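You operate a simulated robot arm through the tools that you are given. There is no shell and no other tool. Be economical: measure what you need, move in short steps, check, and stop when the job is done.

The job below is to be done with a simulated two-armed robot. You get a single attempt, and the scene is never put back.

Task
On the middle table, fold the blue cloth in half.

The check looks at the end state, three seconds after you hand in, the way a careful person would. Anything else that was tipped, shoved, dropped, spilled or broken makes it a failure. Flat cloth is picked up by pressing the open fingertips on it (5 to 10 N) and closing them slowly along it; thin cloth reads only 2 to 8 mm in the jaws.

Robot
Two 6-joint arms with two-finger parallel grippers on one trunk, on a base that drives. Base frame: it is fixed to the floor where the robot stands at the start and does not move with it; the origin is under the middle of the robot, x ahead of it, y to its left, z up; the surface under the hand at the start is at about z = 80. Lengths are in cm, angles in degrees, forces in N, time in s.
The left shoulder is at the start at [28, 18.5, 98], the right one opposite. With the tool pointing down near the work surface each hand reaches from about 56 to 94 cm from the robot's upright axis, wherever it stands, measured 20 degrees to its own side. Places, roughly: middle table [60, 0, 80]. Payload 1.57 kg a hand.
Tool frame (each hand has its own): the origin (TCP) lies between the finger pads and is the grasp point; the fingertips stand 3 cm ahead of it; z points along the fingers, y is the line along which they close. Largest opening 8 cm; finger width 1.7, thickness 1.2; the body of the gripper, 4 by 8.2 cm, starts 8 cm behind the TCP.
Orientation is told as [roll, pitch, yaw] about the base's x, y, z axes, in that order, counted from this pose: with the fingers straight down and closing along the base's y, the tool's x points along the base's -x, its y along +y and its z along -z.

Tools
- The arms move only by the tool apply_moves. It takes "left_deltas", "right_deltas" or both (then of equal length, played together; a hand with none holds still); each is text: rows parted by semicolons, each of 7 numbers parted by spaces: the shift along the base's x, y, z in cm, then the turn, a rotation vector about the base's x, y, z in degrees, then the gripper command, from -1 (fully open) to 1 (shut), values between in proportion. In form: tx ty tz wx wy wz claw; .... A call has 1 to 20 rows; each row shifts and turns the commanded pose from where the row before left it. Rows are played at 5 a second. More than 5 cm and 8.6 degrees between two rows, or a gripper value outside its range, and nothing of the call is played. Where a pose cannot be reached the arm comes as near as it can. A force on the tool above 40 N (or 10 N above the force at the start of the call, whichever is more), or a blocked arm, ends the call early, and 0.2 s more pass. Each finger travels about 15.3 cm/s and halts on what it meets, pressing with about 35 N; the grip force reading is that of the motor and also rises with nothing between the fingers. The clock runs only during rows and for 0.2 s after the last one: add rows that do not move to give the fingers time. The reply holds the time, the measured pose of the TCP, the force on the tool along the base axes, the opening and the grip force, in the units named above and with some noise, with the torque about the TCP (base axes, N m) and any sound that the robot's microphone picked up.
- Cameras (640 x 400 px; columns grow to the right, rows downward): "scene" is now at [22.3, -4.22, 140.7]; the picture's right is [-0.76, -0.65, 0.00], its down [-0.53, 0.62, -0.58] and it looks along [0.37, -0.44, -0.82] (base axes); focal length 266 px, centre (320, 200). "left" rides on the left gripper at [7.2, 0.7, -12.2] in its tool frame; the picture's right is [-0.09, 1.00, 0.00], its down [-0.84, -0.08, -0.54] and it looks along [-0.54, -0.05, 0.84] (tool axes); focal length 238 px, centre (320, 200). "right" rides on the right gripper at [7.2, -0.7, -12.2] in its tool frame; the picture's right is [0.09, 1.00, 0.00], its down [-0.84, 0.08, -0.54] and it looks along [-0.54, 0.05, 0.84] (tool axes); focal length 238 px, centre (320, 200). There is no depth. A picture from a camera that has moved, and an enlarged one, comes with that camera's place and axes in the base frame and with its lens. The place of the scene camera against the robot may be out by one fixed shift of up to 2.5 cm in any direction.
- capture(camera): a new picture of that camera. The clock stands still meanwhile.
- slide_trunk(by): slides the trunk up (or, below 0, down) by that many cm; the arms and the scene camera ride with it, the base frame stays. It gives what a move gives, with no picture.
- roll_base(legs): drives the robot by 1 to 6 legs, each [ahead, turn to the left] in cm and degrees, along the robot's own axes; the way and the turn of a leg run together, so that a leg with both is an arc; at most 150 cm and 180 degrees a leg. The arms and the cameras ride along, it lands a little off, and it stops where it bumps. It gives what a move gives.
- pan_tilt(pan, tilt): turns the head with the scene camera to pan (to the left, within 86 degrees either way) and tilt (down, from -29 to 69), counted from straight ahead of the robot. It gives what a move gives.
- zoom(camera, box): a new picture of the part [left, top, right, bottom] of that camera's present view, enlarged. The clock stands still meanwhile.
- hand_in(): hands the job in; it is judged then, once.

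Work in short steps. Places have to be worked out from the pictures, the camera data and where the tool is seen: move nearer, look again, correct. Check each grasp and each placing, and mend what went wrong. You have 120 turns and 108 pictures in all, those below and enlarged ones among them. Open the grippers and draw the arms clear of the work before you hand the job in, unless the task says otherwise; then end with one line.

The tools are called after "Request:" by a JSON object that holds its "api" and its "payload". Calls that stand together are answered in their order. apply_moves: Moves the arms, as the interface text tells. Its arguments: {"type":"object","properties":{"left_deltas":{"type":"string"},"right_deltas":{"type":"string"}},"required":[]} The other tools are called the same way: slide_trunk (by) slides the trunk up or down; roll_base (legs) drives the base; pan_tilt (pan, tilt) turns the head that bears the scene camera; capture (camera) takes a picture; zoom (camera, box) takes an enlarged picture of a part of a camera's view; hand_in () hands the job in.

At the start:

```text
t: 0.0
left_position: [51.64, 2.18, 98.16]
left_orientation: [0.1, 0.0, 0.1]
left_ft_force: [0.4, -0.2, -0.5]
left_wrist_torque: [0.02, 0.03, 0.02]
left_gripper_width: 7.98
left_finger_force: 0.1
right_position: [44.46, -41.82, 95.6]
right_orientation: [0.0, 0.1, 0.0]
right_ft_force: [-0.5, 0.3, -0.7]
right_wrist_torque: [0.01, -0.02, -0.03]
right_gripper_width: 7.99
right_finger_force: 0.1
trunk travel left (down, up): [-67.5, 31.5]
robot x, y, heading: [-0.3, -0.62, -0.2]
head pan, tilt: [-49.6, 54.7]
```

scene: 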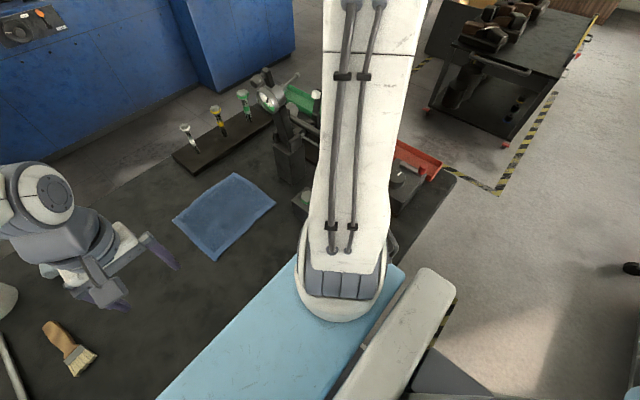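
right: 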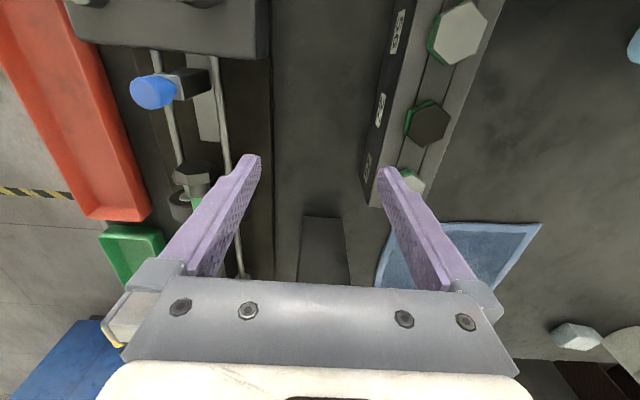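
left: 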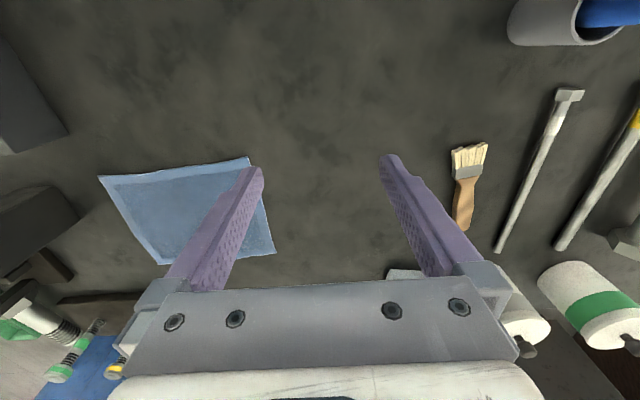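

The two wrist views agree on the cloth: about x 56–75, y −30 to −8, on the table at z≈80. I'll turn the head for a clearer look at it and what stands around it.

Request:
{"api": "pan_tilt", "payload": {"pan": -15, "tilt": 50}}

Request:
{"api": "capture", "payload": {"camera": "scene"}}

```text
t: 1.0
left_position: [51.74, 2.08, 98.12]
left_orientation: [0.1, 0.1, 0.0]
left_ft_force: [0.3, 0.8, 0.7]
left_wrist_torque: [0.01, 0.01, 0.02]
left_gripper_width: 7.98
left_finger_force: 0.1
right_position: [44.45, -41.79, 95.79]
right_orientation: [-0.1, 0.0, 0.1]
right_ft_force: [-0.6, 0.6, 0.9]
right_wrist_torque: [0.0, -0.01, -0.02]
right_gripper_width: 7.99
right_finger_force: 0.0
trunk travel left (down, up): [-67.5, 31.5]
robot x, y, heading: [-0.17, -0.5, 0.1]
head pan, tilt: [-15.0, 50.0]
```

```text
104 pictures are left
camera scene: at [25.04, -0.71, 141.31], right [-0.26, -0.97, 0.0], down [-0.74, 0.2, -0.64], along [0.62, -0.17, -0.77], focal length 266 px, centre (320, 200)
```

scene: 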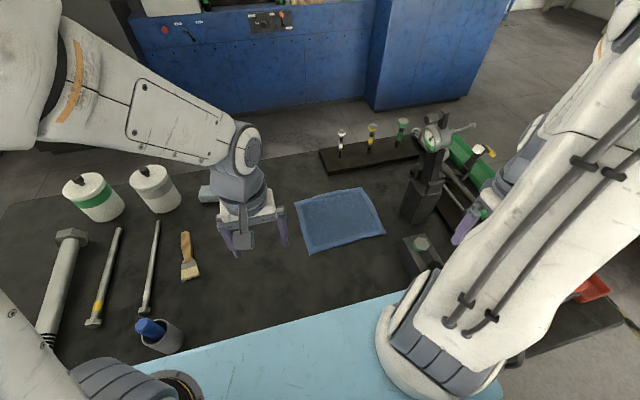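

The cloth is clear of clutter, but a tall indicator stand and a hex block sit at about y −35 to −38, just right of it. I'll fold the far edge over to the near edge with both hands, so I first raise both hands and turn them so the jaws close along x.

Request:
{"api": "apply_moves", "payload": {"left_deltas": "0 0 2 0 0 -8.2 -1;0 0 2 0 0 -8.2 -1;0 0 2 0 0 -8.2 -1;0 0 2 0 0 -8.2 -1;0 0 0 0 0 -8.2 -1;0 0 0 0 0 -8.2 -1;0 0 0 0 0 -8.2 -1;0 0 0 0 0 -8.2 -1;0 0 0 0 0 -8.2 -1;0 0 0 0 0 -8.2 -1;0 0 0 0 0 -8 -1", "right_deltas": "0 0 4 0 0 0 -1;0 0 4 0 0 0 -1;0 0 4 0 0 0 -1;0 0 4 0 0 0 -1;0 0 2 0 0 0 -1;0 3 0 0 0 -8.2 -1;0 3 0 0 0 -8.2 -1;0 3 0 0 0 -8.2 -1;0 3 0 0 0 -8.2 -1;0 2 0 0 0 -8.2 -1;0 0 0 0 0 -8.2 -1"}}

Request:
{"api": "capture", "payload": {"camera": "scene"}}

Request:
{"api": "capture", "payload": {"camera": "right"}}

```text
t: 3.4
left_position: [51.78, 2.13, 106.19]
left_orientation: [0.1, -0.1, -90.2]
left_ft_force: [0.1, 0.2, 0.1]
left_wrist_torque: [0.02, 0.03, -0.04]
left_gripper_width: 7.99
left_finger_force: 0.0
right_position: [47.37, -29.73, 112.92]
right_orientation: [-0.2, 0.2, -49.3]
right_ft_force: [-0.7, -0.4, 1.0]
right_wrist_torque: [0.02, -0.01, 0.0]
right_gripper_width: 8.01
right_finger_force: 0.1
right hand out of reach, approached as far as the arm can: row 8, 9, 10
trunk travel left (down, up): [-67.5, 31.5]
robot x, y, heading: [0.01, 0.26, 0.2]
head pan, tilt: [-15.0, 50.0]
```

```text
103 pictures are left
camera scene: at [24.7, -1.98, 141.51], right [-0.42, -0.91, 0.0], down [-0.68, 0.31, -0.66], along [0.6, -0.28, -0.75], focal length 266 px, centre (320, 200)
```

scene: 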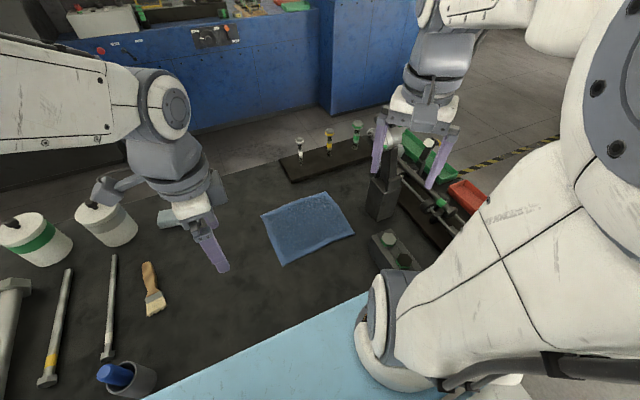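

```text
102 pictures are left
camera right: at [42.26, -24.63, 125.01], right [0.69, 0.72, 0.0], down [0.61, -0.59, 0.54], along [0.39, -0.37, -0.84], focal length 238 px, centre (320, 200)
```

right: 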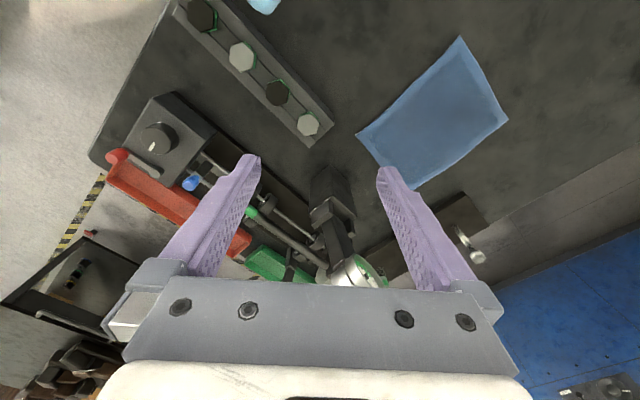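

The right hand was briefly limited near the body. From three views the far edge is at x≈75, with its corners at y≈−29 and −7.4. I'll bring both hands forward to hover over the far corners.

Request:
{"api": "apply_moves", "payload": {"left_deltas": "3.45 -1.9 0 0 0 0 -1;3.45 -1.9 0 0 0 0 -1;3.45 -1.9 0 0 0 0 -1;3.45 -1.9 0 0 0 0 -1;3.45 -1.9 0 0 0 0 -1;3.45 -1.9 0 0 0 0 -1;0 0 0 0 0 0 -1", "right_deltas": "4.2 0.3 0 0 0 -8.1 -1;4.2 0.3 0 0 0 -8.1 -1;4.2 0.3 0 0 0 -8.1 -1;4.2 0.3 -1 0 0 -8.1 -1;4.2 0.3 -3 0 0 -8.1 -1;4.1 0 -3 0 0 0 -1;0 0 0 0 0 0 -1"}}

Request:
{"api": "capture", "payload": {"camera": "right"}}

Request:
{"api": "capture", "payload": {"camera": "left"}}

Request:
{"api": "capture", "payload": {"camera": "scene"}}

```text
refused: row 5 steps farther than a row can; nothing moved
```

```text
101 pictures are left
camera right: at [42.26, -24.63, 125.01], right [0.69, 0.72, 0.0], down [0.61, -0.59, 0.54], along [0.39, -0.37, -0.84], focal length 238 px, centre (320, 200)
```

right: 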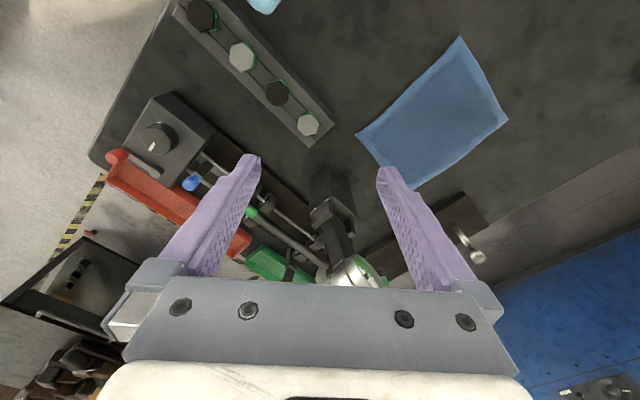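

```text
100 pictures are left
camera left: at [52.38, 9.39, 118.44], right [1.0, -0.09, 0.0], down [-0.08, -0.84, 0.54], along [-0.05, -0.54, -0.84], focal length 238 px, centre (320, 200)
```

left: 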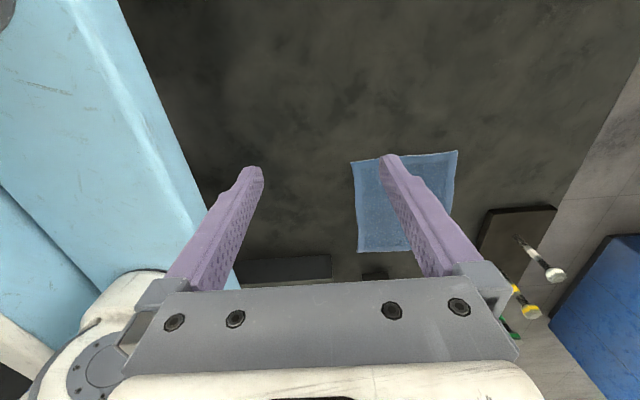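

```text
99 pictures are left
camera scene: at [24.7, -1.98, 141.51], right [-0.42, -0.91, 0.0], down [-0.68, 0.31, -0.66], along [0.6, -0.28, -0.75], focal length 266 px, centre (320, 200)
```

scene: 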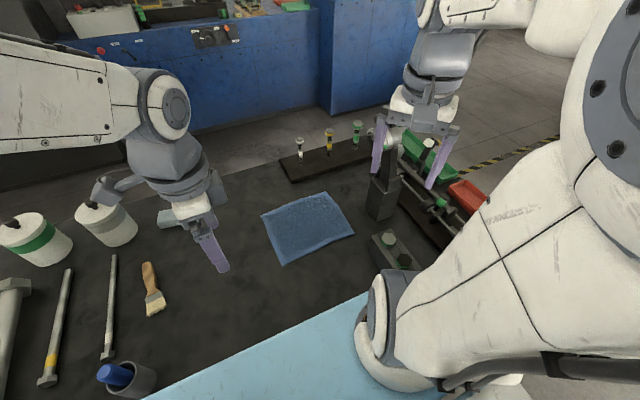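

One row was too long, so nothing moved. I'm replaying it with shorter steps.

Request:
{"api": "apply_moves", "payload": {"left_deltas": "3.45 -1.9 0 0 0 0 -1;3.45 -1.9 0 0 0 0 -1;3.45 -1.9 0 0 0 0 -1;3.45 -1.9 0 0 0 0 -1;3.45 -1.9 0 0 0 0 -1;3.45 -1.9 0 0 0 0 -1;0 0 0 0 0 0 -1;0 0 0 0 0 0 -1", "right_deltas": "4.2 0.3 0 0 0 -8.1 -1;4.2 0.3 0 0 0 -8.1 -1;4.2 0.3 0 0 0 -8.1 -1;4.2 0.3 -1 0 0 -8.1 -1;4.2 0.3 -2 0 0 -8.1 -1;4.1 0 -2 0 0 0 -1;0 0 -2 0 0 0 -1;0 0 0 0 0 0 -1"}}

Request:
{"api": "capture", "payload": {"camera": "right"}}

Request:
{"api": "capture", "payload": {"camera": "left"}}

Request:
{"api": "capture", "payload": {"camera": "scene"}}

```text
t: 5.2
left_position: [72.46, -9.23, 106.1]
left_orientation: [-0.1, 0.0, -89.9]
left_ft_force: [0.3, -0.1, -0.2]
left_wrist_torque: [0.0, -0.02, 0.02]
left_gripper_width: 7.98
left_finger_force: 0.0
right_position: [72.32, -28.28, 105.92]
right_orientation: [0.0, 0.0, -89.6]
right_ft_force: [-0.8, -0.2, -0.1]
right_wrist_torque: [-0.01, 0.0, 0.03]
right_gripper_width: 8.0
right_finger_force: 0.1
trunk travel left (down, up): [-67.5, 31.5]
robot x, y, heading: [0.03, 0.18, -0.2]
head pan, tilt: [-15.0, 50.0]
```

```text
98 pictures are left
camera right: at [71.8, -20.99, 118.03], right [1.0, 0.1, 0.0], down [0.08, -0.84, 0.54], along [0.05, -0.54, -0.84], focal length 238 px, centre (320, 200)
```

right: 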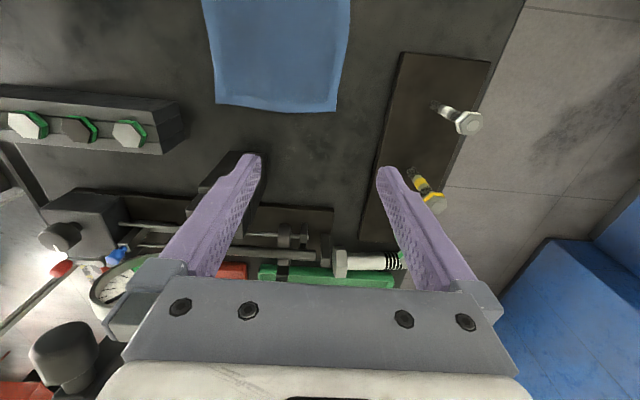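

```text
97 pictures are left
camera left: at [73.09, -2.04, 118.28], right [1.0, -0.09, 0.0], down [-0.08, -0.84, 0.54], along [-0.05, -0.54, -0.84], focal length 238 px, centre (320, 200)
```

left: 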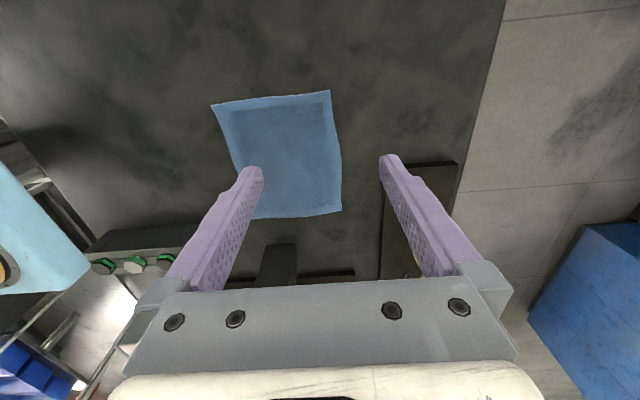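

```text
96 pictures are left
camera scene: at [25.05, -0.7, 141.31], right [-0.26, -0.97, 0.0], down [-0.74, 0.2, -0.64], along [0.62, -0.17, -0.77], focal length 266 px, centre (320, 200)
```

scene: 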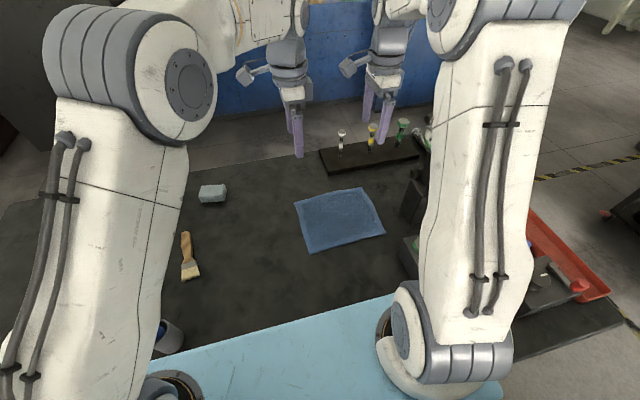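

All the views put the far edge at x≈74.1 (left end) to 75.0 (right end), y −7.7 to −29.3. I'll go down to about 3 cm above contact with the jaws at about 3.2 cm, lined up just inside the corners.

Request:
{"api": "apply_moves", "payload": {"left_deltas": "-0.65 -0.5 -4 0 0 0 -0.4;0 0 -4 0 0 0 0.2;0 0 -4 0 0 0 0.2;0 0 -4 0 0 0 0.2;0 0 -4 0 0 0 0.2;0 0 0 0 0 0 0.2", "right_deltas": "0.15 1.1 -4 0 0 0 -0.4;0 0 -4 0 0 0 0.2;0 0 -4 0 0 0 0.2;0 0 -4 0 0 0 0.2;0 0 -4 0 0 0 0.2;0 0 0 0 0 0 0.2"}}

Request:
{"api": "capture", "payload": {"camera": "right"}}

Request:
{"api": "capture", "payload": {"camera": "left"}}

```text
t: 6.6
left_position: [71.81, -9.72, 86.14]
left_orientation: [-0.1, 0.0, -90.0]
left_ft_force: [-0.1, 0.3, 0.6]
left_wrist_torque: [-0.03, 0.02, -0.01]
left_gripper_width: 3.19
left_finger_force: 0.0
right_position: [72.37, -26.88, 85.87]
right_orientation: [0.0, 0.0, -89.7]
right_ft_force: [-0.2, 1.1, -0.8]
right_wrist_torque: [0.01, 0.05, -0.01]
right_gripper_width: 3.2
right_finger_force: 0.0
trunk travel left (down, up): [-67.5, 31.5]
robot x, y, heading: [0.01, 0.39, -0.1]
head pan, tilt: [-15.0, 50.0]
```

```text
95 pictures are left
camera right: at [71.79, -19.79, 97.95], right [1.0, 0.1, 0.0], down [0.08, -0.84, 0.54], along [0.05, -0.54, -0.84], focal length 238 px, centre (320, 200)
```

right: 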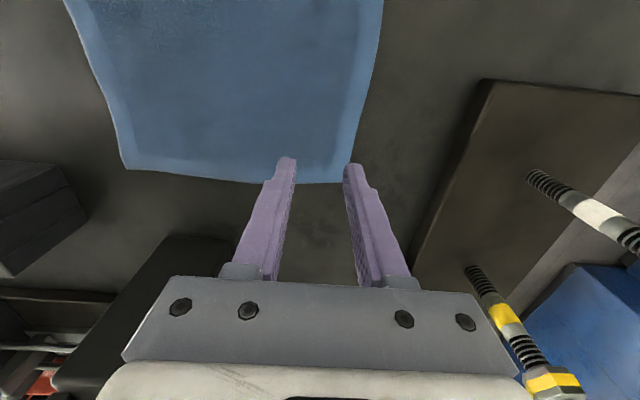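

```text
94 pictures are left
camera left: at [72.51, -2.5, 98.34], right [1.0, -0.09, 0.0], down [-0.08, -0.84, 0.54], along [-0.05, -0.54, -0.84], focal length 238 px, centre (320, 200)
```

left: 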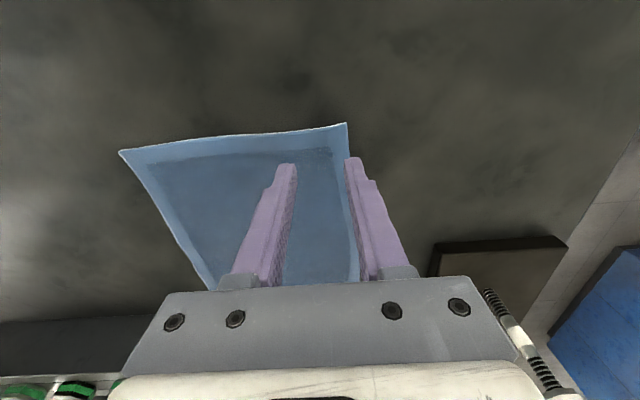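

The fingers straddle the edge, so I'll shift both slightly inward so that both tips land on cloth. Then I'll creep down to contact.

Request:
{"api": "apply_moves", "payload": {"left_deltas": "-0.5 0.1 -1 0 0 0 0.2;0 0 -1 0 0 0 0.2;0 0 -0.5 0 0 0 0.2;0 0 -0.2 0 0 0 0.2;0 0 0 0 0 0 0.2", "right_deltas": "-0.4 -0.6 -1 0 0 0 0.2;0 0 -1 0 0 0 0.2;0 0 -0.3 0 0 0 0.2;0 0 -0.1 0 0 0 0.2;0 0 0 0 0 0 0.2"}}

```text
t: 7.8
left_position: [71.3, -9.67, 83.41]
left_orientation: [0.0, 0.0, -90.1]
left_ft_force: [-0.4, -0.3, 0.1]
left_wrist_torque: [-0.02, -0.03, 0.0]
left_gripper_width: 3.2
left_finger_force: 0.1
right_position: [72.13, -27.7, 83.69]
right_orientation: [0.0, 0.1, -89.8]
right_ft_force: [-0.6, 0.0, -0.3]
right_wrist_torque: [0.02, -0.03, -0.03]
right_gripper_width: 3.22
right_finger_force: 0.0
trunk travel left (down, up): [-67.5, 31.5]
robot x, y, heading: [-0.14, 0.05, 0.1]
head pan, tilt: [-15.0, 50.0]
```

There's no contact yet, so I keep creeping down.

Request:
{"api": "apply_moves", "payload": {"left_deltas": "0 0 -0.15 0 0 0 0.2;0 0 -0.15 0 0 0 0.2;0 0 0 0 0 0 0.2", "right_deltas": "0 0 -0.25 0 0 0 0.2;0 0 -0.25 0 0 0 0.2;0 0 0 0 0 0 0.2"}}

```text
t: 8.6
left_position: [71.34, -9.63, 83.35]
left_orientation: [0.1, -0.1, -89.9]
left_ft_force: [-1.5, 0.2, 8.1]
left_wrist_torque: [0.07, 0.06, -0.03]
left_gripper_width: 3.19
left_finger_force: 0.1
right_position: [72.13, -27.68, 83.26]
right_orientation: [0.1, -0.1, -89.7]
right_ft_force: [-3.0, 0.2, 12.5]
right_wrist_torque: [0.0, 0.12, 0.0]
right_gripper_width: 3.2
right_finger_force: 0.1
trunk travel left (down, up): [-67.5, 31.5]
robot x, y, heading: [0.01, 0.17, 0.2]
head pan, tilt: [-15.0, 50.0]
```

Both hands are in contact, left at 8 N and right at 12.5 N. I'll ease the right a touch and close both slowly.

Request:
{"api": "apply_moves", "payload": {"left_deltas": "0 0 0 0 0 0 0.2;0 0 0 0 0 0 0.25;0 0 0 0 0 0 0.3;0 0 0 0 0 0 0.35;0 0 0 0 0 0 0.4;0 0 0 0 0 0 0.45;0 0 0 0 0 0 0.5;0 0 0 0 0 0 0.55;0 0 0 0 0 0 0.6;0 0 0 0 0 0 0.65;0 0 0 0 0 0 0.7;0 0 0 0 0 0 0.75;0 0 0 0 0 0 0.8;0 0 0 0 0 0 0.85;0 0 0 0 0 0 0.9;0 0 0 0 0 0 0.95;0 0 0 0 0 0 1;0 0 0 0 0 0 1", "right_deltas": "0 0 0.1 0 0 0 0.2;0 0 0 0 0 0 0.25;0 0 0 0 0 0 0.3;0 0 0 0 0 0 0.35;0 0 0 0 0 0 0.4;0 0 0 0 0 0 0.45;0 0 0 0 0 0 0.5;0 0 0 0 0 0 0.55;0 0 0 0 0 0 0.6;0 0 0 0 0 0 0.65;0 0 0 0 0 0 0.7;0 0 0 0 0 0 0.75;0 0 0 0 0 0 0.8;0 0 0 0 0 0 0.85;0 0 0 0 0 0 0.9;0 0 0 0 0 0 0.95;0 0 0 0 0 0 1;0 0 0 0 0 0 1"}}

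Request:
{"api": "capture", "payload": {"camera": "right"}}

Request:
{"api": "capture", "payload": {"camera": "left"}}

```text
t: 12.4
left_position: [71.23, -9.73, 83.33]
left_orientation: [0.0, -0.2, -90.0]
left_ft_force: [-0.7, -1.5, 15.9]
left_wrist_torque: [-0.09, 0.02, 0.01]
left_gripper_width: 0.44
left_finger_force: 24.9
right_position: [72.04, -27.72, 83.27]
right_orientation: [0.0, 0.0, -89.7]
right_ft_force: [-0.1, 2.2, 5.9]
right_wrist_torque: [0.05, 0.0, -0.01]
right_gripper_width: 0.39
right_finger_force: 24.9
trunk travel left (down, up): [-67.5, 31.5]
robot x, y, heading: [0.46, 0.21, 0.1]
head pan, tilt: [-15.0, 50.0]
```

```text
93 pictures are left
camera right: at [71.45, -20.41, 95.37], right [1.0, 0.1, 0.0], down [0.08, -0.84, 0.54], along [0.05, -0.54, -0.84], focal length 238 px, centre (320, 200)
```

right: 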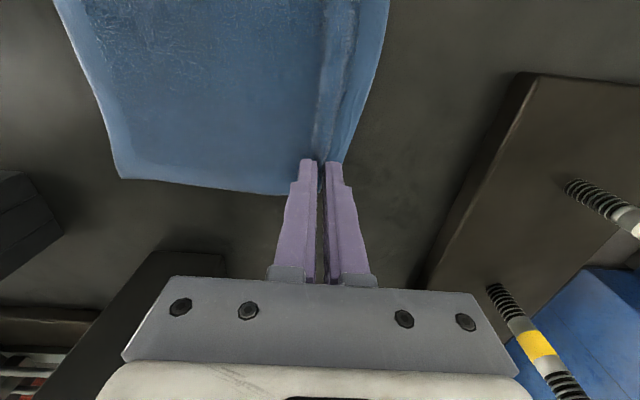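

```text
92 pictures are left
camera left: at [71.92, -2.38, 95.49], right [1.0, -0.09, 0.0], down [-0.08, -0.84, 0.54], along [-0.05, -0.54, -0.84], focal length 238 px, centre (320, 200)
```

left: 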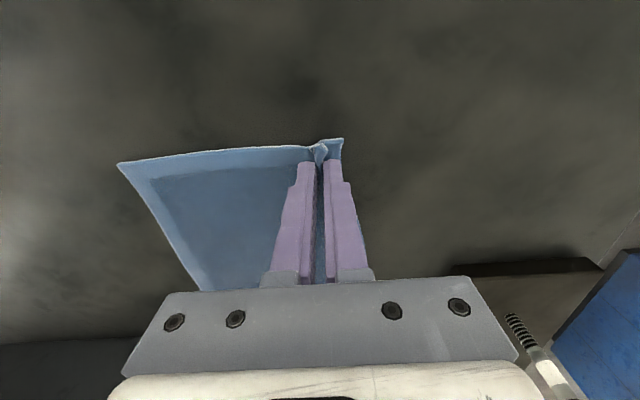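

Both corners gripped at about 4 mm, but a flap of about 2 cm sticks out past the pinch, and it would end up folded back on top. I'll let go, rise a little and see how the cloth relaxes, so I can re-grip closer to the edge.

Request:
{"api": "apply_moves", "payload": {"left_deltas": "0 0 0.2 0 0 0 0.6;0 0 0.2 0 0 0 0.4;0 0 1 0 0 0 0.4;0 0 2 0 0 0 0.4;0 0 2 0 0 0 0.4;0 0 3 0 0 0 0.4;0 0 3 0 0 0 0.4;0 0 0 0 0 0 0.4", "right_deltas": "0 0 0.2 0 0 0 0.6;0 0 0.2 0 0 0 0.4;0 0 1 0 0 0 0.4;0 0 2 0 0 0 0.4;0 0 2 0 0 0 0.4;0 0 3 0 0 0 0.4;0 0 3 0 0 0 0.4;0 0 0 0 0 0 0.4"}}

Request:
{"api": "capture", "payload": {"camera": "right"}}

Request:
{"api": "capture", "payload": {"camera": "left"}}

```text
t: 14.2
left_position: [71.21, -9.73, 94.62]
left_orientation: [0.1, 0.0, -90.0]
left_ft_force: [0.0, -0.8, 0.1]
left_wrist_torque: [-0.01, -0.02, 0.0]
left_gripper_width: 2.43
left_finger_force: 0.0
right_position: [72.03, -27.69, 94.74]
right_orientation: [-0.1, 0.0, -89.7]
right_ft_force: [0.2, 0.4, 0.3]
right_wrist_torque: [0.0, -0.01, -0.02]
right_gripper_width: 2.4
right_finger_force: 0.1
trunk travel left (down, up): [-67.5, 31.5]
robot x, y, heading: [-0.14, 0.17, -0.1]
head pan, tilt: [-15.0, 50.0]
```

```text
91 pictures are left
camera right: at [71.45, -20.39, 106.76], right [1.0, 0.1, 0.0], down [0.08, -0.84, 0.54], along [0.05, -0.54, -0.84], focal length 238 px, centre (320, 200)
```

right: 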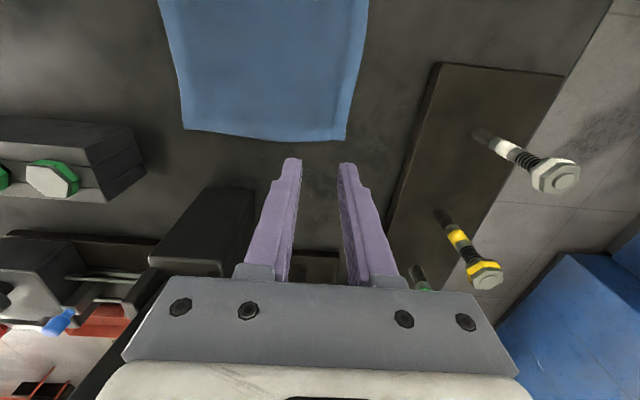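

```text
90 pictures are left
camera left: at [71.98, -2.47, 106.87], right [1.0, -0.09, 0.0], down [-0.08, -0.84, 0.54], along [-0.05, -0.54, -0.84], focal length 238 px, centre (320, 200)
```

left: 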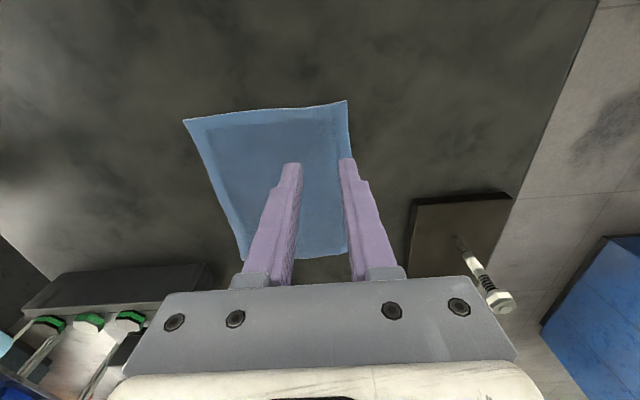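

The cloth springs back flat, which helps. I'll back the base up 8 cm so the arms have room to tilt the fingers forward when laying the edge down.

Request:
{"api": "roll_base", "payload": {"legs": [[-8, 0]]}}

Request:
{"api": "capture", "payload": {"camera": "scene"}}

```text
t: 15.3
left_position: [63.35, -9.69, 94.49]
left_orientation: [0.0, 0.0, -90.1]
left_ft_force: [0.3, -1.0, 0.1]
left_wrist_torque: [0.01, 0.03, 0.02]
left_gripper_width: 2.38
left_finger_force: 0.0
right_position: [63.98, -27.54, 94.67]
right_orientation: [0.0, 0.1, -89.7]
right_ft_force: [-0.3, -0.7, 0.1]
right_wrist_torque: [-0.01, 0.01, 0.0]
right_gripper_width: 2.43
right_finger_force: 0.0
trunk travel left (down, up): [-67.5, 31.5]
robot x, y, heading: [-8.24, -0.21, -0.1]
head pan, tilt: [-15.0, 50.0]
```

```text
89 pictures are left
camera scene: at [16.97, -0.69, 141.3], right [-0.26, -0.97, 0.0], down [-0.74, 0.2, -0.64], along [0.62, -0.17, -0.77], focal length 266 px, centre (320, 200)
```

scene: 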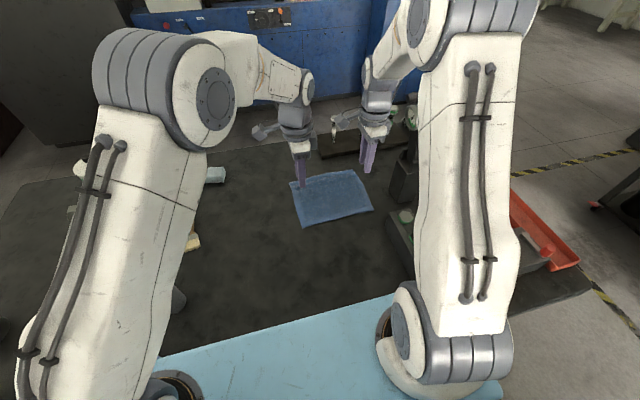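

I'll test in the air whether both hands can reach a 42° forward tilt near the laying position.

Request:
{"api": "apply_moves", "payload": {"left_deltas": "-1 0 -1 0 -8.4 0 0.6;-1 0 -1 0 -8.4 0 0.6;-1 0 -1 0 -8.4 0 0.6;0 0 -1 0 -8.4 0 0.6;0 0 -1 0 -8.4 0 0.6;0 0 0 0 0 0 0.6", "right_deltas": "-1 0 -1 0 -8.4 0 0.6;-1 0 -1 0 -8.4 0 0.6;-1 0 -1 0 -8.4 0 0.6;0 0 -1 0 -8.4 0 0.6;0 0 -1 0 -8.4 0 0.6;0 0 0 0 0 0 0.6"}}

Request:
{"api": "capture", "payload": {"camera": "scene"}}

```text
t: 16.7
left_position: [60.12, -9.64, 89.5]
left_orientation: [42.0, 0.0, -89.9]
left_ft_force: [0.6, 0.2, -0.4]
left_wrist_torque: [-0.01, -0.01, 0.0]
left_gripper_width: 1.59
left_finger_force: 0.0
right_position: [61.02, -26.22, 90.38]
right_orientation: [35.6, 2.6, -87.8]
right_ft_force: [0.4, -0.2, 0.1]
right_wrist_torque: [0.0, 0.02, -0.02]
right_gripper_width: 1.6
right_finger_force: 0.1
right hand out of reach, approached as far as the arm can: row 3, 4
trunk travel left (down, up): [-67.5, 31.5]
robot x, y, heading: [-8.2, 0.02, -0.3]
head pan, tilt: [-15.0, 50.0]
```

```text
88 pictures are left
camera scene: at [16.93, -0.7, 141.31], right [-0.26, -0.97, 0.0], down [-0.74, 0.2, -0.64], along [0.62, -0.17, -0.77], focal length 266 px, centre (320, 200)
```

scene: 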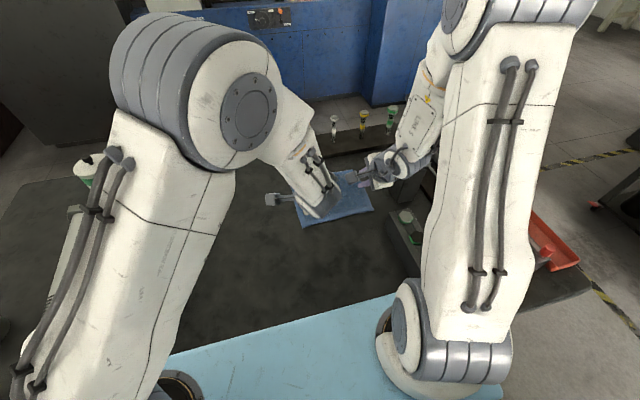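

The left hand reaches the tilt exactly, but the right tops out near 35°. I'll back off to 30° and check that both hold it cleanly.

Request:
{"api": "apply_moves", "payload": {"left_deltas": "0 0 0 0 6 0 0.6;0 0 0 0 6 0 0.6;0 0 0 0 0 0 0.6", "right_deltas": "0 0 0 0 6 0 0.6;0 0 0 0 6 0 0.6;0 0 0 0 0 0 0.6"}}

```text
t: 17.5
left_position: [60.25, -9.78, 89.57]
left_orientation: [30.0, -0.1, -90.0]
left_ft_force: [-0.2, 0.4, 0.4]
left_wrist_torque: [0.03, -0.01, 0.0]
left_gripper_width: 1.63
left_finger_force: 0.1
right_position: [61.16, -26.08, 90.35]
right_orientation: [25.0, 3.1, -88.2]
right_ft_force: [-0.7, 0.1, -0.5]
right_wrist_torque: [-0.01, 0.04, -0.03]
right_gripper_width: 1.62
right_finger_force: 0.0
trunk travel left (down, up): [-67.5, 31.5]
robot x, y, heading: [-8.39, 0.2, -0.0]
head pan, tilt: [-15.0, 50.0]
```

I'll undo the tilt and go to hover just above the far corners, jaws at 2 cm, with the outer finger meant to come down right at the edge.

Request:
{"api": "apply_moves", "payload": {"left_deltas": "2.65 0.12 0.1 0 7.5 0 0.5;2.65 0.12 0.1 0 7.5 0 0.5;2.65 0.12 0.1 0 7.5 0 0.5;2.65 0.12 0.1 0 7.5 0 0.5;2.6 0.1 0 0 0 0 0.5;0 0 0 0 0 0 0.5", "right_deltas": "2.6 -0.3 0 -0.8 6.25 -0.4 0.5;2.6 -0.3 0 -0.8 6.25 -0.4 0.5;2.6 -0.3 0 -0.8 6.25 -0.4 0.5;2.6 -0.3 0 -0.7 6.25 -0.6 0.5;2.6 -0.3 0 0 0 0 0.5;0 0 0 0 0 0 0.5"}}

Request:
{"api": "capture", "payload": {"camera": "right"}}

Request:
{"api": "capture", "payload": {"camera": "left"}}

```text
t: 18.9
left_position: [73.43, -8.99, 90.07]
left_orientation: [0.0, 0.0, -90.0]
left_ft_force: [-0.5, -0.4, -0.4]
left_wrist_torque: [-0.02, -0.02, 0.0]
left_gripper_width: 2.0
left_finger_force: 0.1
right_position: [73.21, -27.02, 90.31]
right_orientation: [1.8, 2.1, -90.4]
right_ft_force: [0.1, 0.3, -0.1]
right_wrist_torque: [-0.02, 0.03, 0.03]
right_gripper_width: 2.01
right_finger_force: 0.0
right hand out of reach, approached as far as the arm can: row 1
trunk travel left (down, up): [-67.5, 31.5]
robot x, y, heading: [-8.12, -0.14, 0.0]
head pan, tilt: [-15.0, 50.0]
```

```text
87 pictures are left
camera right: at [72.36, -20.13, 102.6], right [1.0, 0.08, 0.03], down [0.05, -0.86, 0.51], along [0.07, -0.51, -0.86], focal length 238 px, centre (320, 200)
```

right: 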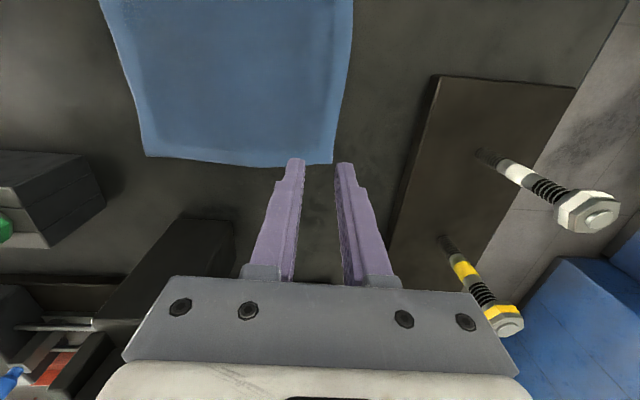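

```text
86 pictures are left
camera left: at [74.16, -1.84, 102.2], right [1.0, -0.09, 0.0], down [-0.08, -0.84, 0.54], along [-0.05, -0.54, -0.84], focal length 238 px, centre (320, 200)
```

left: 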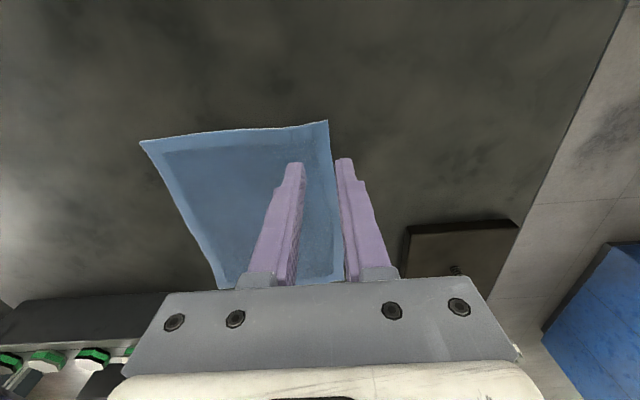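

The views confirm the corners at (74.4, −7.6) and (75.1, −29.2). I'll straighten the right hand, line it up, and lower both to just above the cloth.

Request:
{"api": "apply_moves", "payload": {"left_deltas": "0.1 0 -2 0 0 0 0.5;0 0 -2 0 0 0 0.5;0 0 -1.5 0 0 0 0.5;0 0 -0.6 0 0 0 0.5;0 0 0 0 0 0 0.5", "right_deltas": "1 -0.6 0 -2.1 1.8 0.4 0.5;0 0 -2 0 0 0 0.5;0 0 -2 0 0 0 0.5;0 0 -2 0 0 0 0.5;0 0 -0.4 0 0 0 0.5"}}

Request:
{"api": "capture", "payload": {"camera": "right"}}

Request:
{"api": "capture", "payload": {"camera": "left"}}

```text
t: 20.1
left_position: [73.6, -9.24, 83.81]
left_orientation: [0.0, 0.1, -89.9]
left_ft_force: [-0.5, -0.7, -0.4]
left_wrist_torque: [0.01, 0.01, 0.01]
left_gripper_width: 2.0
left_finger_force: 0.1
right_position: [74.14, -27.54, 83.93]
right_orientation: [0.1, 0.0, -90.0]
right_ft_force: [-0.6, 0.5, 0.7]
right_wrist_torque: [-0.01, 0.02, 0.02]
right_gripper_width: 2.0
right_finger_force: 0.1
trunk travel left (down, up): [-67.5, 31.5]
robot x, y, heading: [-8.08, -0.01, 0.2]
head pan, tilt: [-15.0, 50.0]
```

```text
85 pictures are left
camera right: at [73.66, -20.35, 96.01], right [1.0, 0.09, 0.0], down [0.08, -0.84, 0.54], along [0.05, -0.54, -0.84], focal length 238 px, centre (320, 200)
```

right: 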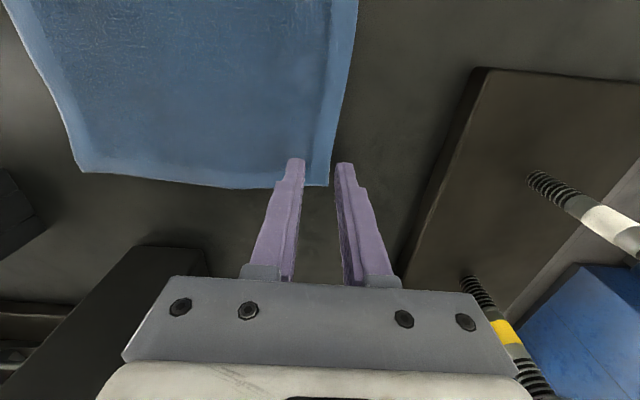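

```text
84 pictures are left
camera left: at [74.23, -1.87, 96.09], right [1.0, -0.09, 0.0], down [-0.08, -0.84, 0.54], along [-0.05, -0.54, -0.84], focal length 238 px, centre (320, 200)
```

left: 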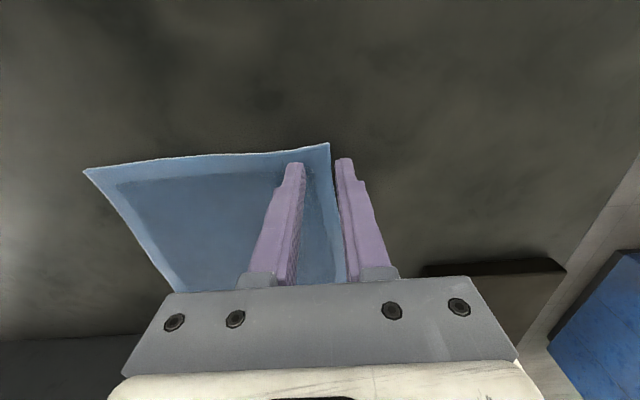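

The outer fingers sit just beyond the edge and the inner ones over the cloth. Pressing down gently.

Request:
{"api": "apply_moves", "payload": {"left_deltas": "0 0 -0.35 0 0 0 0.5;0 0 -0.2 0 0 0 0.5;0 0 -0.15 0 0 0 0.5;0 0 0 0 0 0 0.5", "right_deltas": "0 0 -0.4 0 0 0 0.5;0 0 -0.2 0 0 0 0.5;0 0 -0.15 0 0 0 0.5;0 0 0 0 0 0 0.5"}}

```text
t: 21.1
left_position: [73.5, -9.12, 83.41]
left_orientation: [0.1, -0.1, -90.0]
left_ft_force: [0.8, 1.9, 6.5]
left_wrist_torque: [0.03, 0.1, -0.01]
left_gripper_width: 1.98
left_finger_force: 0.0
right_position: [74.1, -27.65, 83.43]
right_orientation: [0.1, 0.0, -90.1]
right_ft_force: [0.4, -1.1, 5.2]
right_wrist_torque: [-0.04, 0.05, 0.03]
right_gripper_width: 1.97
right_finger_force: 0.0
trunk travel left (down, up): [-67.5, 31.5]
robot x, y, heading: [-8.0, -0.21, -0.1]
head pan, tilt: [-15.0, 50.0]
```

Forces are good at 5–6 N. I'll close slowly.

Request:
{"api": "apply_moves", "payload": {"left_deltas": "0 0 0 0 0 0 0.54;0 0 0 0 0 0 0.58;0 0 0 0 0 0 0.62;0 0 0 0 0 0 0.66;0 0 0 0 0 0 0.7;0 0 0 0 0 0 0.74;0 0 0 0 0 0 0.78;0 0 0 0 0 0 0.82;0 0 0 0 0 0 0.86;0 0 0 0 0 0 0.9;0 0 0 0 0 0 0.94;0 0 0 0 0 0 1;0 0 0 0 0 0 1", "right_deltas": "0 0 0 0 0 0 0.54;0 0 0 0 0 0 0.58;0 0 0 0 0 0 0.62;0 0 0 0 0 0 0.66;0 0 0 0 0 0 0.7;0 0 0 0 0 0 0.74;0 0 0 0 0 0 0.78;0 0 0 0 0 0 0.82;0 0 0 0 0 0 0.86;0 0 0 0 0 0 0.9;0 0 0 0 0 0 0.94;0 0 0 0 0 0 1;0 0 0 0 0 0 1"}}

Request:
{"api": "zoom", "payload": {"camera": "right", "box": [220, 80, 420, 230]}}

Request:
{"api": "zoom", "payload": {"camera": "left", "box": [220, 80, 420, 230]}}

```text
t: 23.9
left_position: [73.44, -9.13, 83.31]
left_orientation: [0.1, 0.0, -90.0]
left_ft_force: [-1.8, 0.3, 7.9]
left_wrist_torque: [0.03, 0.12, 0.0]
left_gripper_width: 0.35
left_finger_force: 24.2
right_position: [74.13, -27.58, 83.34]
right_orientation: [0.1, 0.0, -90.2]
right_ft_force: [-1.6, 1.5, 7.8]
right_wrist_torque: [-0.01, 0.07, 0.02]
right_gripper_width: 0.36
right_finger_force: 24.5
trunk travel left (down, up): [-67.5, 31.5]
robot x, y, heading: [-7.97, -0.27, -0.3]
head pan, tilt: [-15.0, 50.0]
```

```text
2.67 times, centred on (320, 155) of right
camera zoom: at [73.55, -20.29, 95.35], right [1.0, 0.09, 0.0], down [0.07, -0.84, 0.54], along [0.05, -0.54, -0.84], focal length 636 px, centre (320, 320)
```

zoom: 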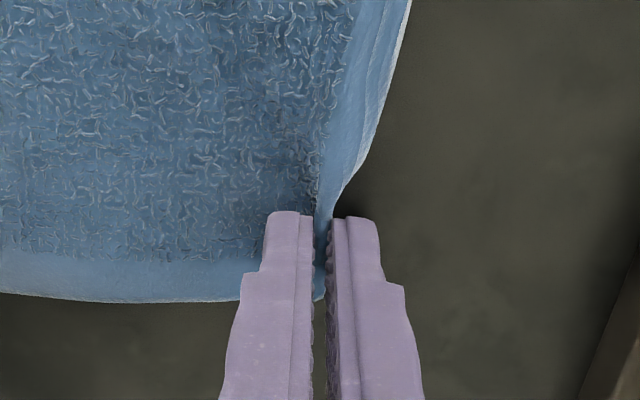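

```text
2.67 times, centred on (320, 155) of left
camera zoom: at [74.13, -1.87, 95.5], right [1.0, -0.09, 0.0], down [-0.08, -0.84, 0.54], along [-0.05, -0.54, -0.84], focal length 636 px, centre (320, 320)
```

zoom: 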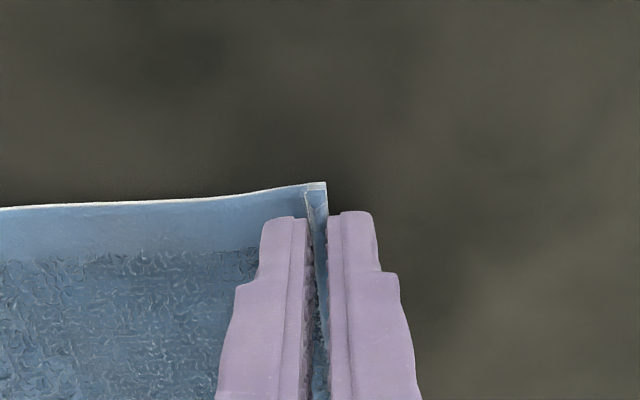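

Both edges are held cleanly in the jaws with no flap left over. I'll lift along the first half of the arc about the fold line (x≈65.5).

Request:
{"api": "apply_moves", "payload": {"left_deltas": "-0.2 0 1 0 0 0 1;-0.7 0 1.5 0 0 0 1;-1.2 0 1.6 0 0 0 1;-1.6 0 1.5 0 0 0 1;-2 0 1.1 0 0 0 1;-2.2 0 0.5 0 0 0 1;0 0 0 0 0 0 1", "right_deltas": "-0.2 0 1 0 0 0 1;-0.7 0 1.5 0 0 0 1;-1.2 0 1.6 0 0 0 1;-1.6 0 1.5 0 0 0 1;-2 0 1.1 0 0 0 1;-2.2 0 0.5 0 0 0 1;0 0 0 0 0 0 1"}}

Request:
{"api": "capture", "payload": {"camera": "right"}}

Request:
{"api": "capture", "payload": {"camera": "left"}}

Request:
{"api": "capture", "payload": {"camera": "scene"}}

```text
t: 25.5
left_position: [65.66, -9.08, 90.44]
left_orientation: [0.2, 0.0, -89.9]
left_ft_force: [-0.1, 0.0, 0.3]
left_wrist_torque: [0.0, 0.01, -0.04]
left_gripper_width: 0.33
left_finger_force: 24.6
right_position: [66.29, -27.5, 90.5]
right_orientation: [0.1, 0.1, -90.1]
right_ft_force: [0.2, 0.2, -0.3]
right_wrist_torque: [0.01, 0.0, 0.0]
right_gripper_width: 0.36
right_finger_force: 24.2
trunk travel left (down, up): [-67.5, 31.5]
robot x, y, heading: [-8.07, -0.33, -0.1]
head pan, tilt: [-15.0, 50.0]
```

```text
81 pictures are left
camera right: at [65.7, -20.28, 102.45], right [1.0, 0.09, 0.0], down [0.07, -0.84, 0.54], along [0.05, -0.54, -0.84], focal length 238 px, centre (320, 200)
```

right: 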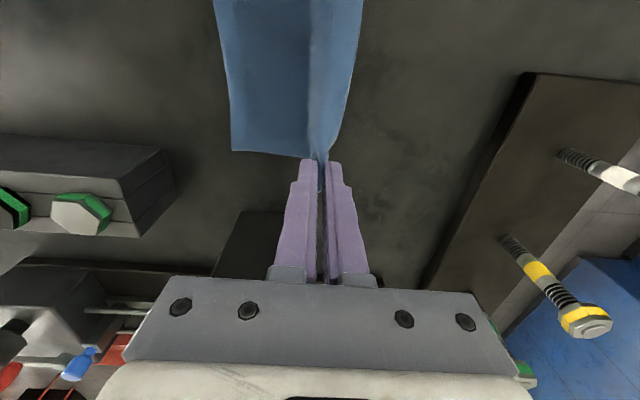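

```text
80 pictures are left
camera left: at [66.31, -1.86, 102.71], right [1.0, -0.09, 0.0], down [-0.08, -0.84, 0.54], along [-0.05, -0.54, -0.84], focal length 238 px, centre (320, 200)
```

left: 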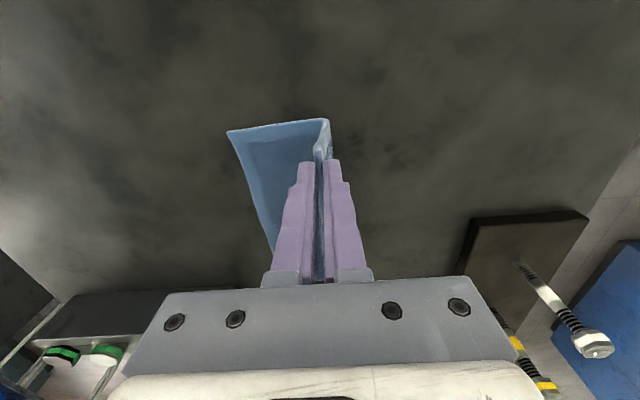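

```text
79 pictures are left
camera scene: at [16.91, -0.69, 141.31], right [-0.26, -0.97, 0.0], down [-0.74, 0.2, -0.64], along [0.62, -0.17, -0.77], focal length 266 px, centre (320, 200)
```

scene: 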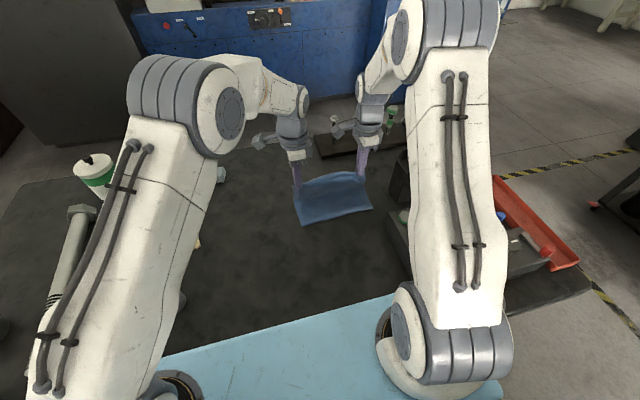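

Half way: the panel is upright and held at both corners. The bottom near edge is at x≈57 (left) and ≈57.9 (right). I'll continue toward it, tilting the fingers forward gradually, four rows first.

Request:
{"api": "apply_moves", "payload": {"left_deltas": "-1.6 0 -0.1 0 -4 0 1;-1.6 0 -0.4 0 -4 0 1;-1.5 0 -0.7 0 -4 0 1;-1.3 0 -0.9 0 -4 0 1", "right_deltas": "-1.6 0 -0.1 0 -4 0 1;-1.6 0 -0.4 0 -4 0 1;-1.5 0 -0.7 0 -4 0 1;-1.3 0 -0.9 0 -4 0 1"}}

```text
t: 26.5
left_position: [59.74, -9.15, 88.49]
left_orientation: [16.2, -0.2, -89.9]
left_ft_force: [0.7, -0.7, 0.1]
left_wrist_torque: [0.0, 0.06, -0.03]
left_gripper_width: 0.36
left_finger_force: 24.8
right_position: [60.32, -27.67, 88.4]
right_orientation: [16.3, -0.1, -90.1]
right_ft_force: [1.0, 1.8, 0.2]
right_wrist_torque: [0.05, 0.08, -0.06]
right_gripper_width: 0.33
right_finger_force: 24.2
trunk travel left (down, up): [-67.5, 31.5]
robot x, y, heading: [-8.18, -0.15, -0.2]
head pan, tilt: [-15.0, 50.0]
```

Both hands track exactly. I'll continue down two more rows and look.

Request:
{"api": "apply_moves", "payload": {"left_deltas": "-1.1 0 -1.1 0 -4 0 1;-0.8 0 -1.2 0 -4 0 1;0 0 0 0 0 0 1", "right_deltas": "-1.1 0 -1.1 0 -4 0 1;-0.8 0 -1.2 0 -4 0 1;0 0 0 0 0 0 1"}}

Request:
{"api": "capture", "payload": {"camera": "right"}}

Request:
{"api": "capture", "payload": {"camera": "left"}}

Request:
{"api": "zoom", "payload": {"camera": "scene", "box": [220, 110, 460, 260]}}

```text
t: 27.3
left_position: [57.83, -9.09, 86.06]
left_orientation: [24.0, -0.1, -90.0]
left_ft_force: [-0.1, 0.9, -0.3]
left_wrist_torque: [0.03, 0.04, 0.0]
left_gripper_width: 0.35
left_finger_force: 24.4
right_position: [59.27, -26.61, 87.21]
right_orientation: [20.2, 1.9, -89.5]
right_ft_force: [-0.6, -0.8, -0.3]
right_wrist_torque: [0.02, 0.05, -0.01]
right_gripper_width: 0.33
right_finger_force: 24.5
right hand out of reach, approached as far as the arm can: row 1, 2
trunk travel left (down, up): [-67.5, 31.5]
robot x, y, heading: [-8.07, 0.08, 0.0]
head pan, tilt: [-15.0, 50.0]
```

```text
78 pictures are left
camera right: at [54.57, -19.85, 98.49], right [0.93, 0.09, 0.35], down [-0.11, -0.86, 0.51], along [0.34, -0.51, -0.79], focal length 238 px, centre (320, 200)
```

right: 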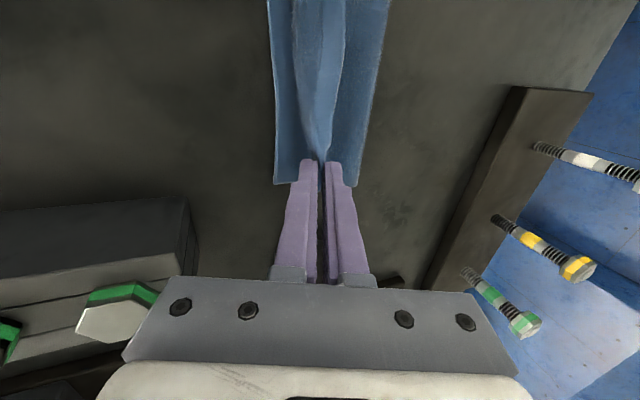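

```text
77 pictures are left
camera left: at [53.35, -1.86, 97.43], right [0.91, -0.09, 0.41], down [-0.29, -0.84, 0.46], along [0.3, -0.54, -0.79], focal length 238 px, centre (320, 200)
```

left: 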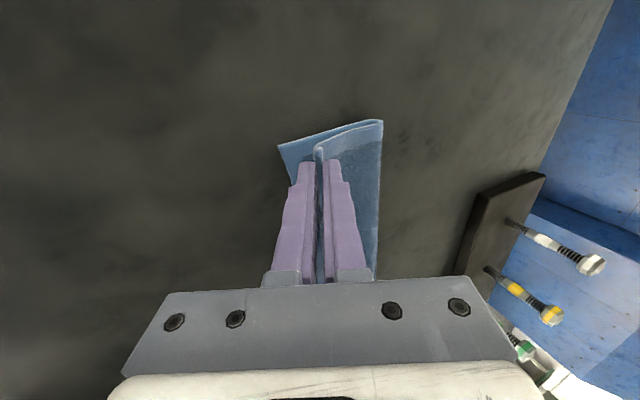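

```text
2.67 times, centred on (340, 185) of scene
camera zoom: at [16.93, -0.7, 141.31], right [-0.26, -0.97, 0.0], down [-0.74, 0.2, -0.64], along [0.62, -0.17, -0.77], focal length 708 px, centre (267, 240)
```

zoom: 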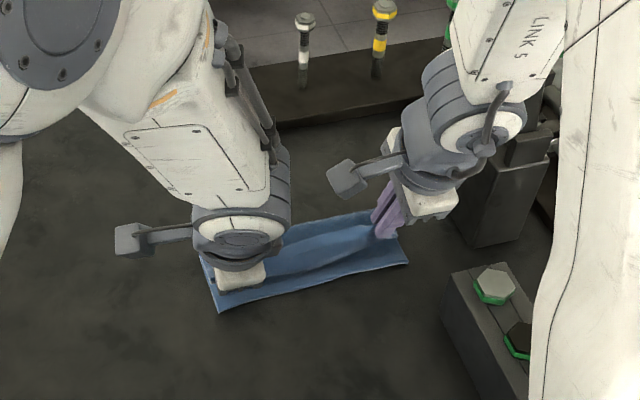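

The fold is forming well, with the crease at x≈66 and the near edge at x≈57 to 58. The right hand can't keep its tilt, so I'll reduce that to 10° and bring both corners down to the near edge.

Request:
{"api": "apply_moves", "payload": {"left_deltas": "0 0 0 0 0 0 1;-0.2 0 -0.6 0 0 0 1;-0.2 0 -0.9 0 0 0 1;-0.2 0 -0.6 0 0 0 1;0 0 0 0 0 0 1", "right_deltas": "0 -0.4 -0.3 -0.9 5.1 -0.2 1;-0.1 -0.5 -0.8 -1 5.1 -0.3 1;-0.2 0 -1.2 0 0 0 1;-0.1 0 -0.8 0 0 0 1;0 0 0 0 0 0 1"}}

Request:
{"api": "capture", "payload": {"camera": "right"}}

Request:
{"api": "capture", "payload": {"camera": "left"}}

```text
t: 28.5
left_position: [57.13, -9.0, 83.82]
left_orientation: [24.0, 0.0, -90.0]
left_ft_force: [-0.2, -0.1, 0.4]
left_wrist_torque: [-0.02, 0.04, 0.05]
left_gripper_width: 0.34
left_finger_force: 25.1
right_position: [58.91, -27.13, 84.3]
right_orientation: [12.7, 1.2, -89.7]
right_ft_force: [0.1, 0.2, 0.6]
right_wrist_torque: [-0.02, -0.07, -0.01]
right_gripper_width: 0.33
right_finger_force: 24.0
right hand out of reach, approached as far as the arm can: row 1
trunk travel left (down, up): [-67.5, 31.5]
robot x, y, heading: [-8.32, -0.03, -0.1]
head pan, tilt: [-15.0, 50.0]
```

```text
75 pictures are left
camera right: at [55.76, -20.17, 95.99], right [0.97, 0.09, 0.22], down [-0.04, -0.85, 0.53], along [0.23, -0.52, -0.82], focal length 238 px, centre (320, 200)
```

right: 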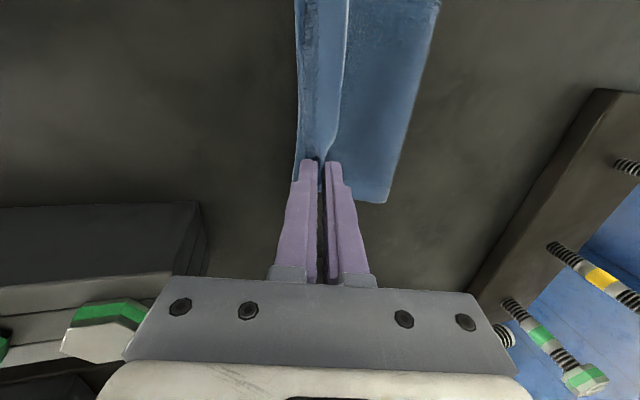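

```text
74 pictures are left
camera left: at [52.78, -1.87, 95.32], right [0.91, -0.09, 0.41], down [-0.29, -0.84, 0.46], along [0.3, -0.54, -0.79], focal length 238 px, centre (320, 200)
```

left: 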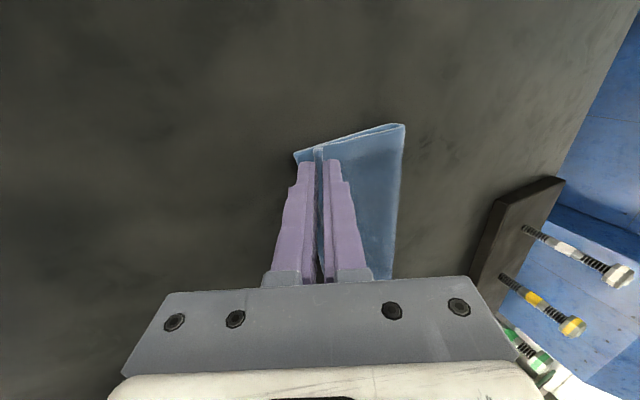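

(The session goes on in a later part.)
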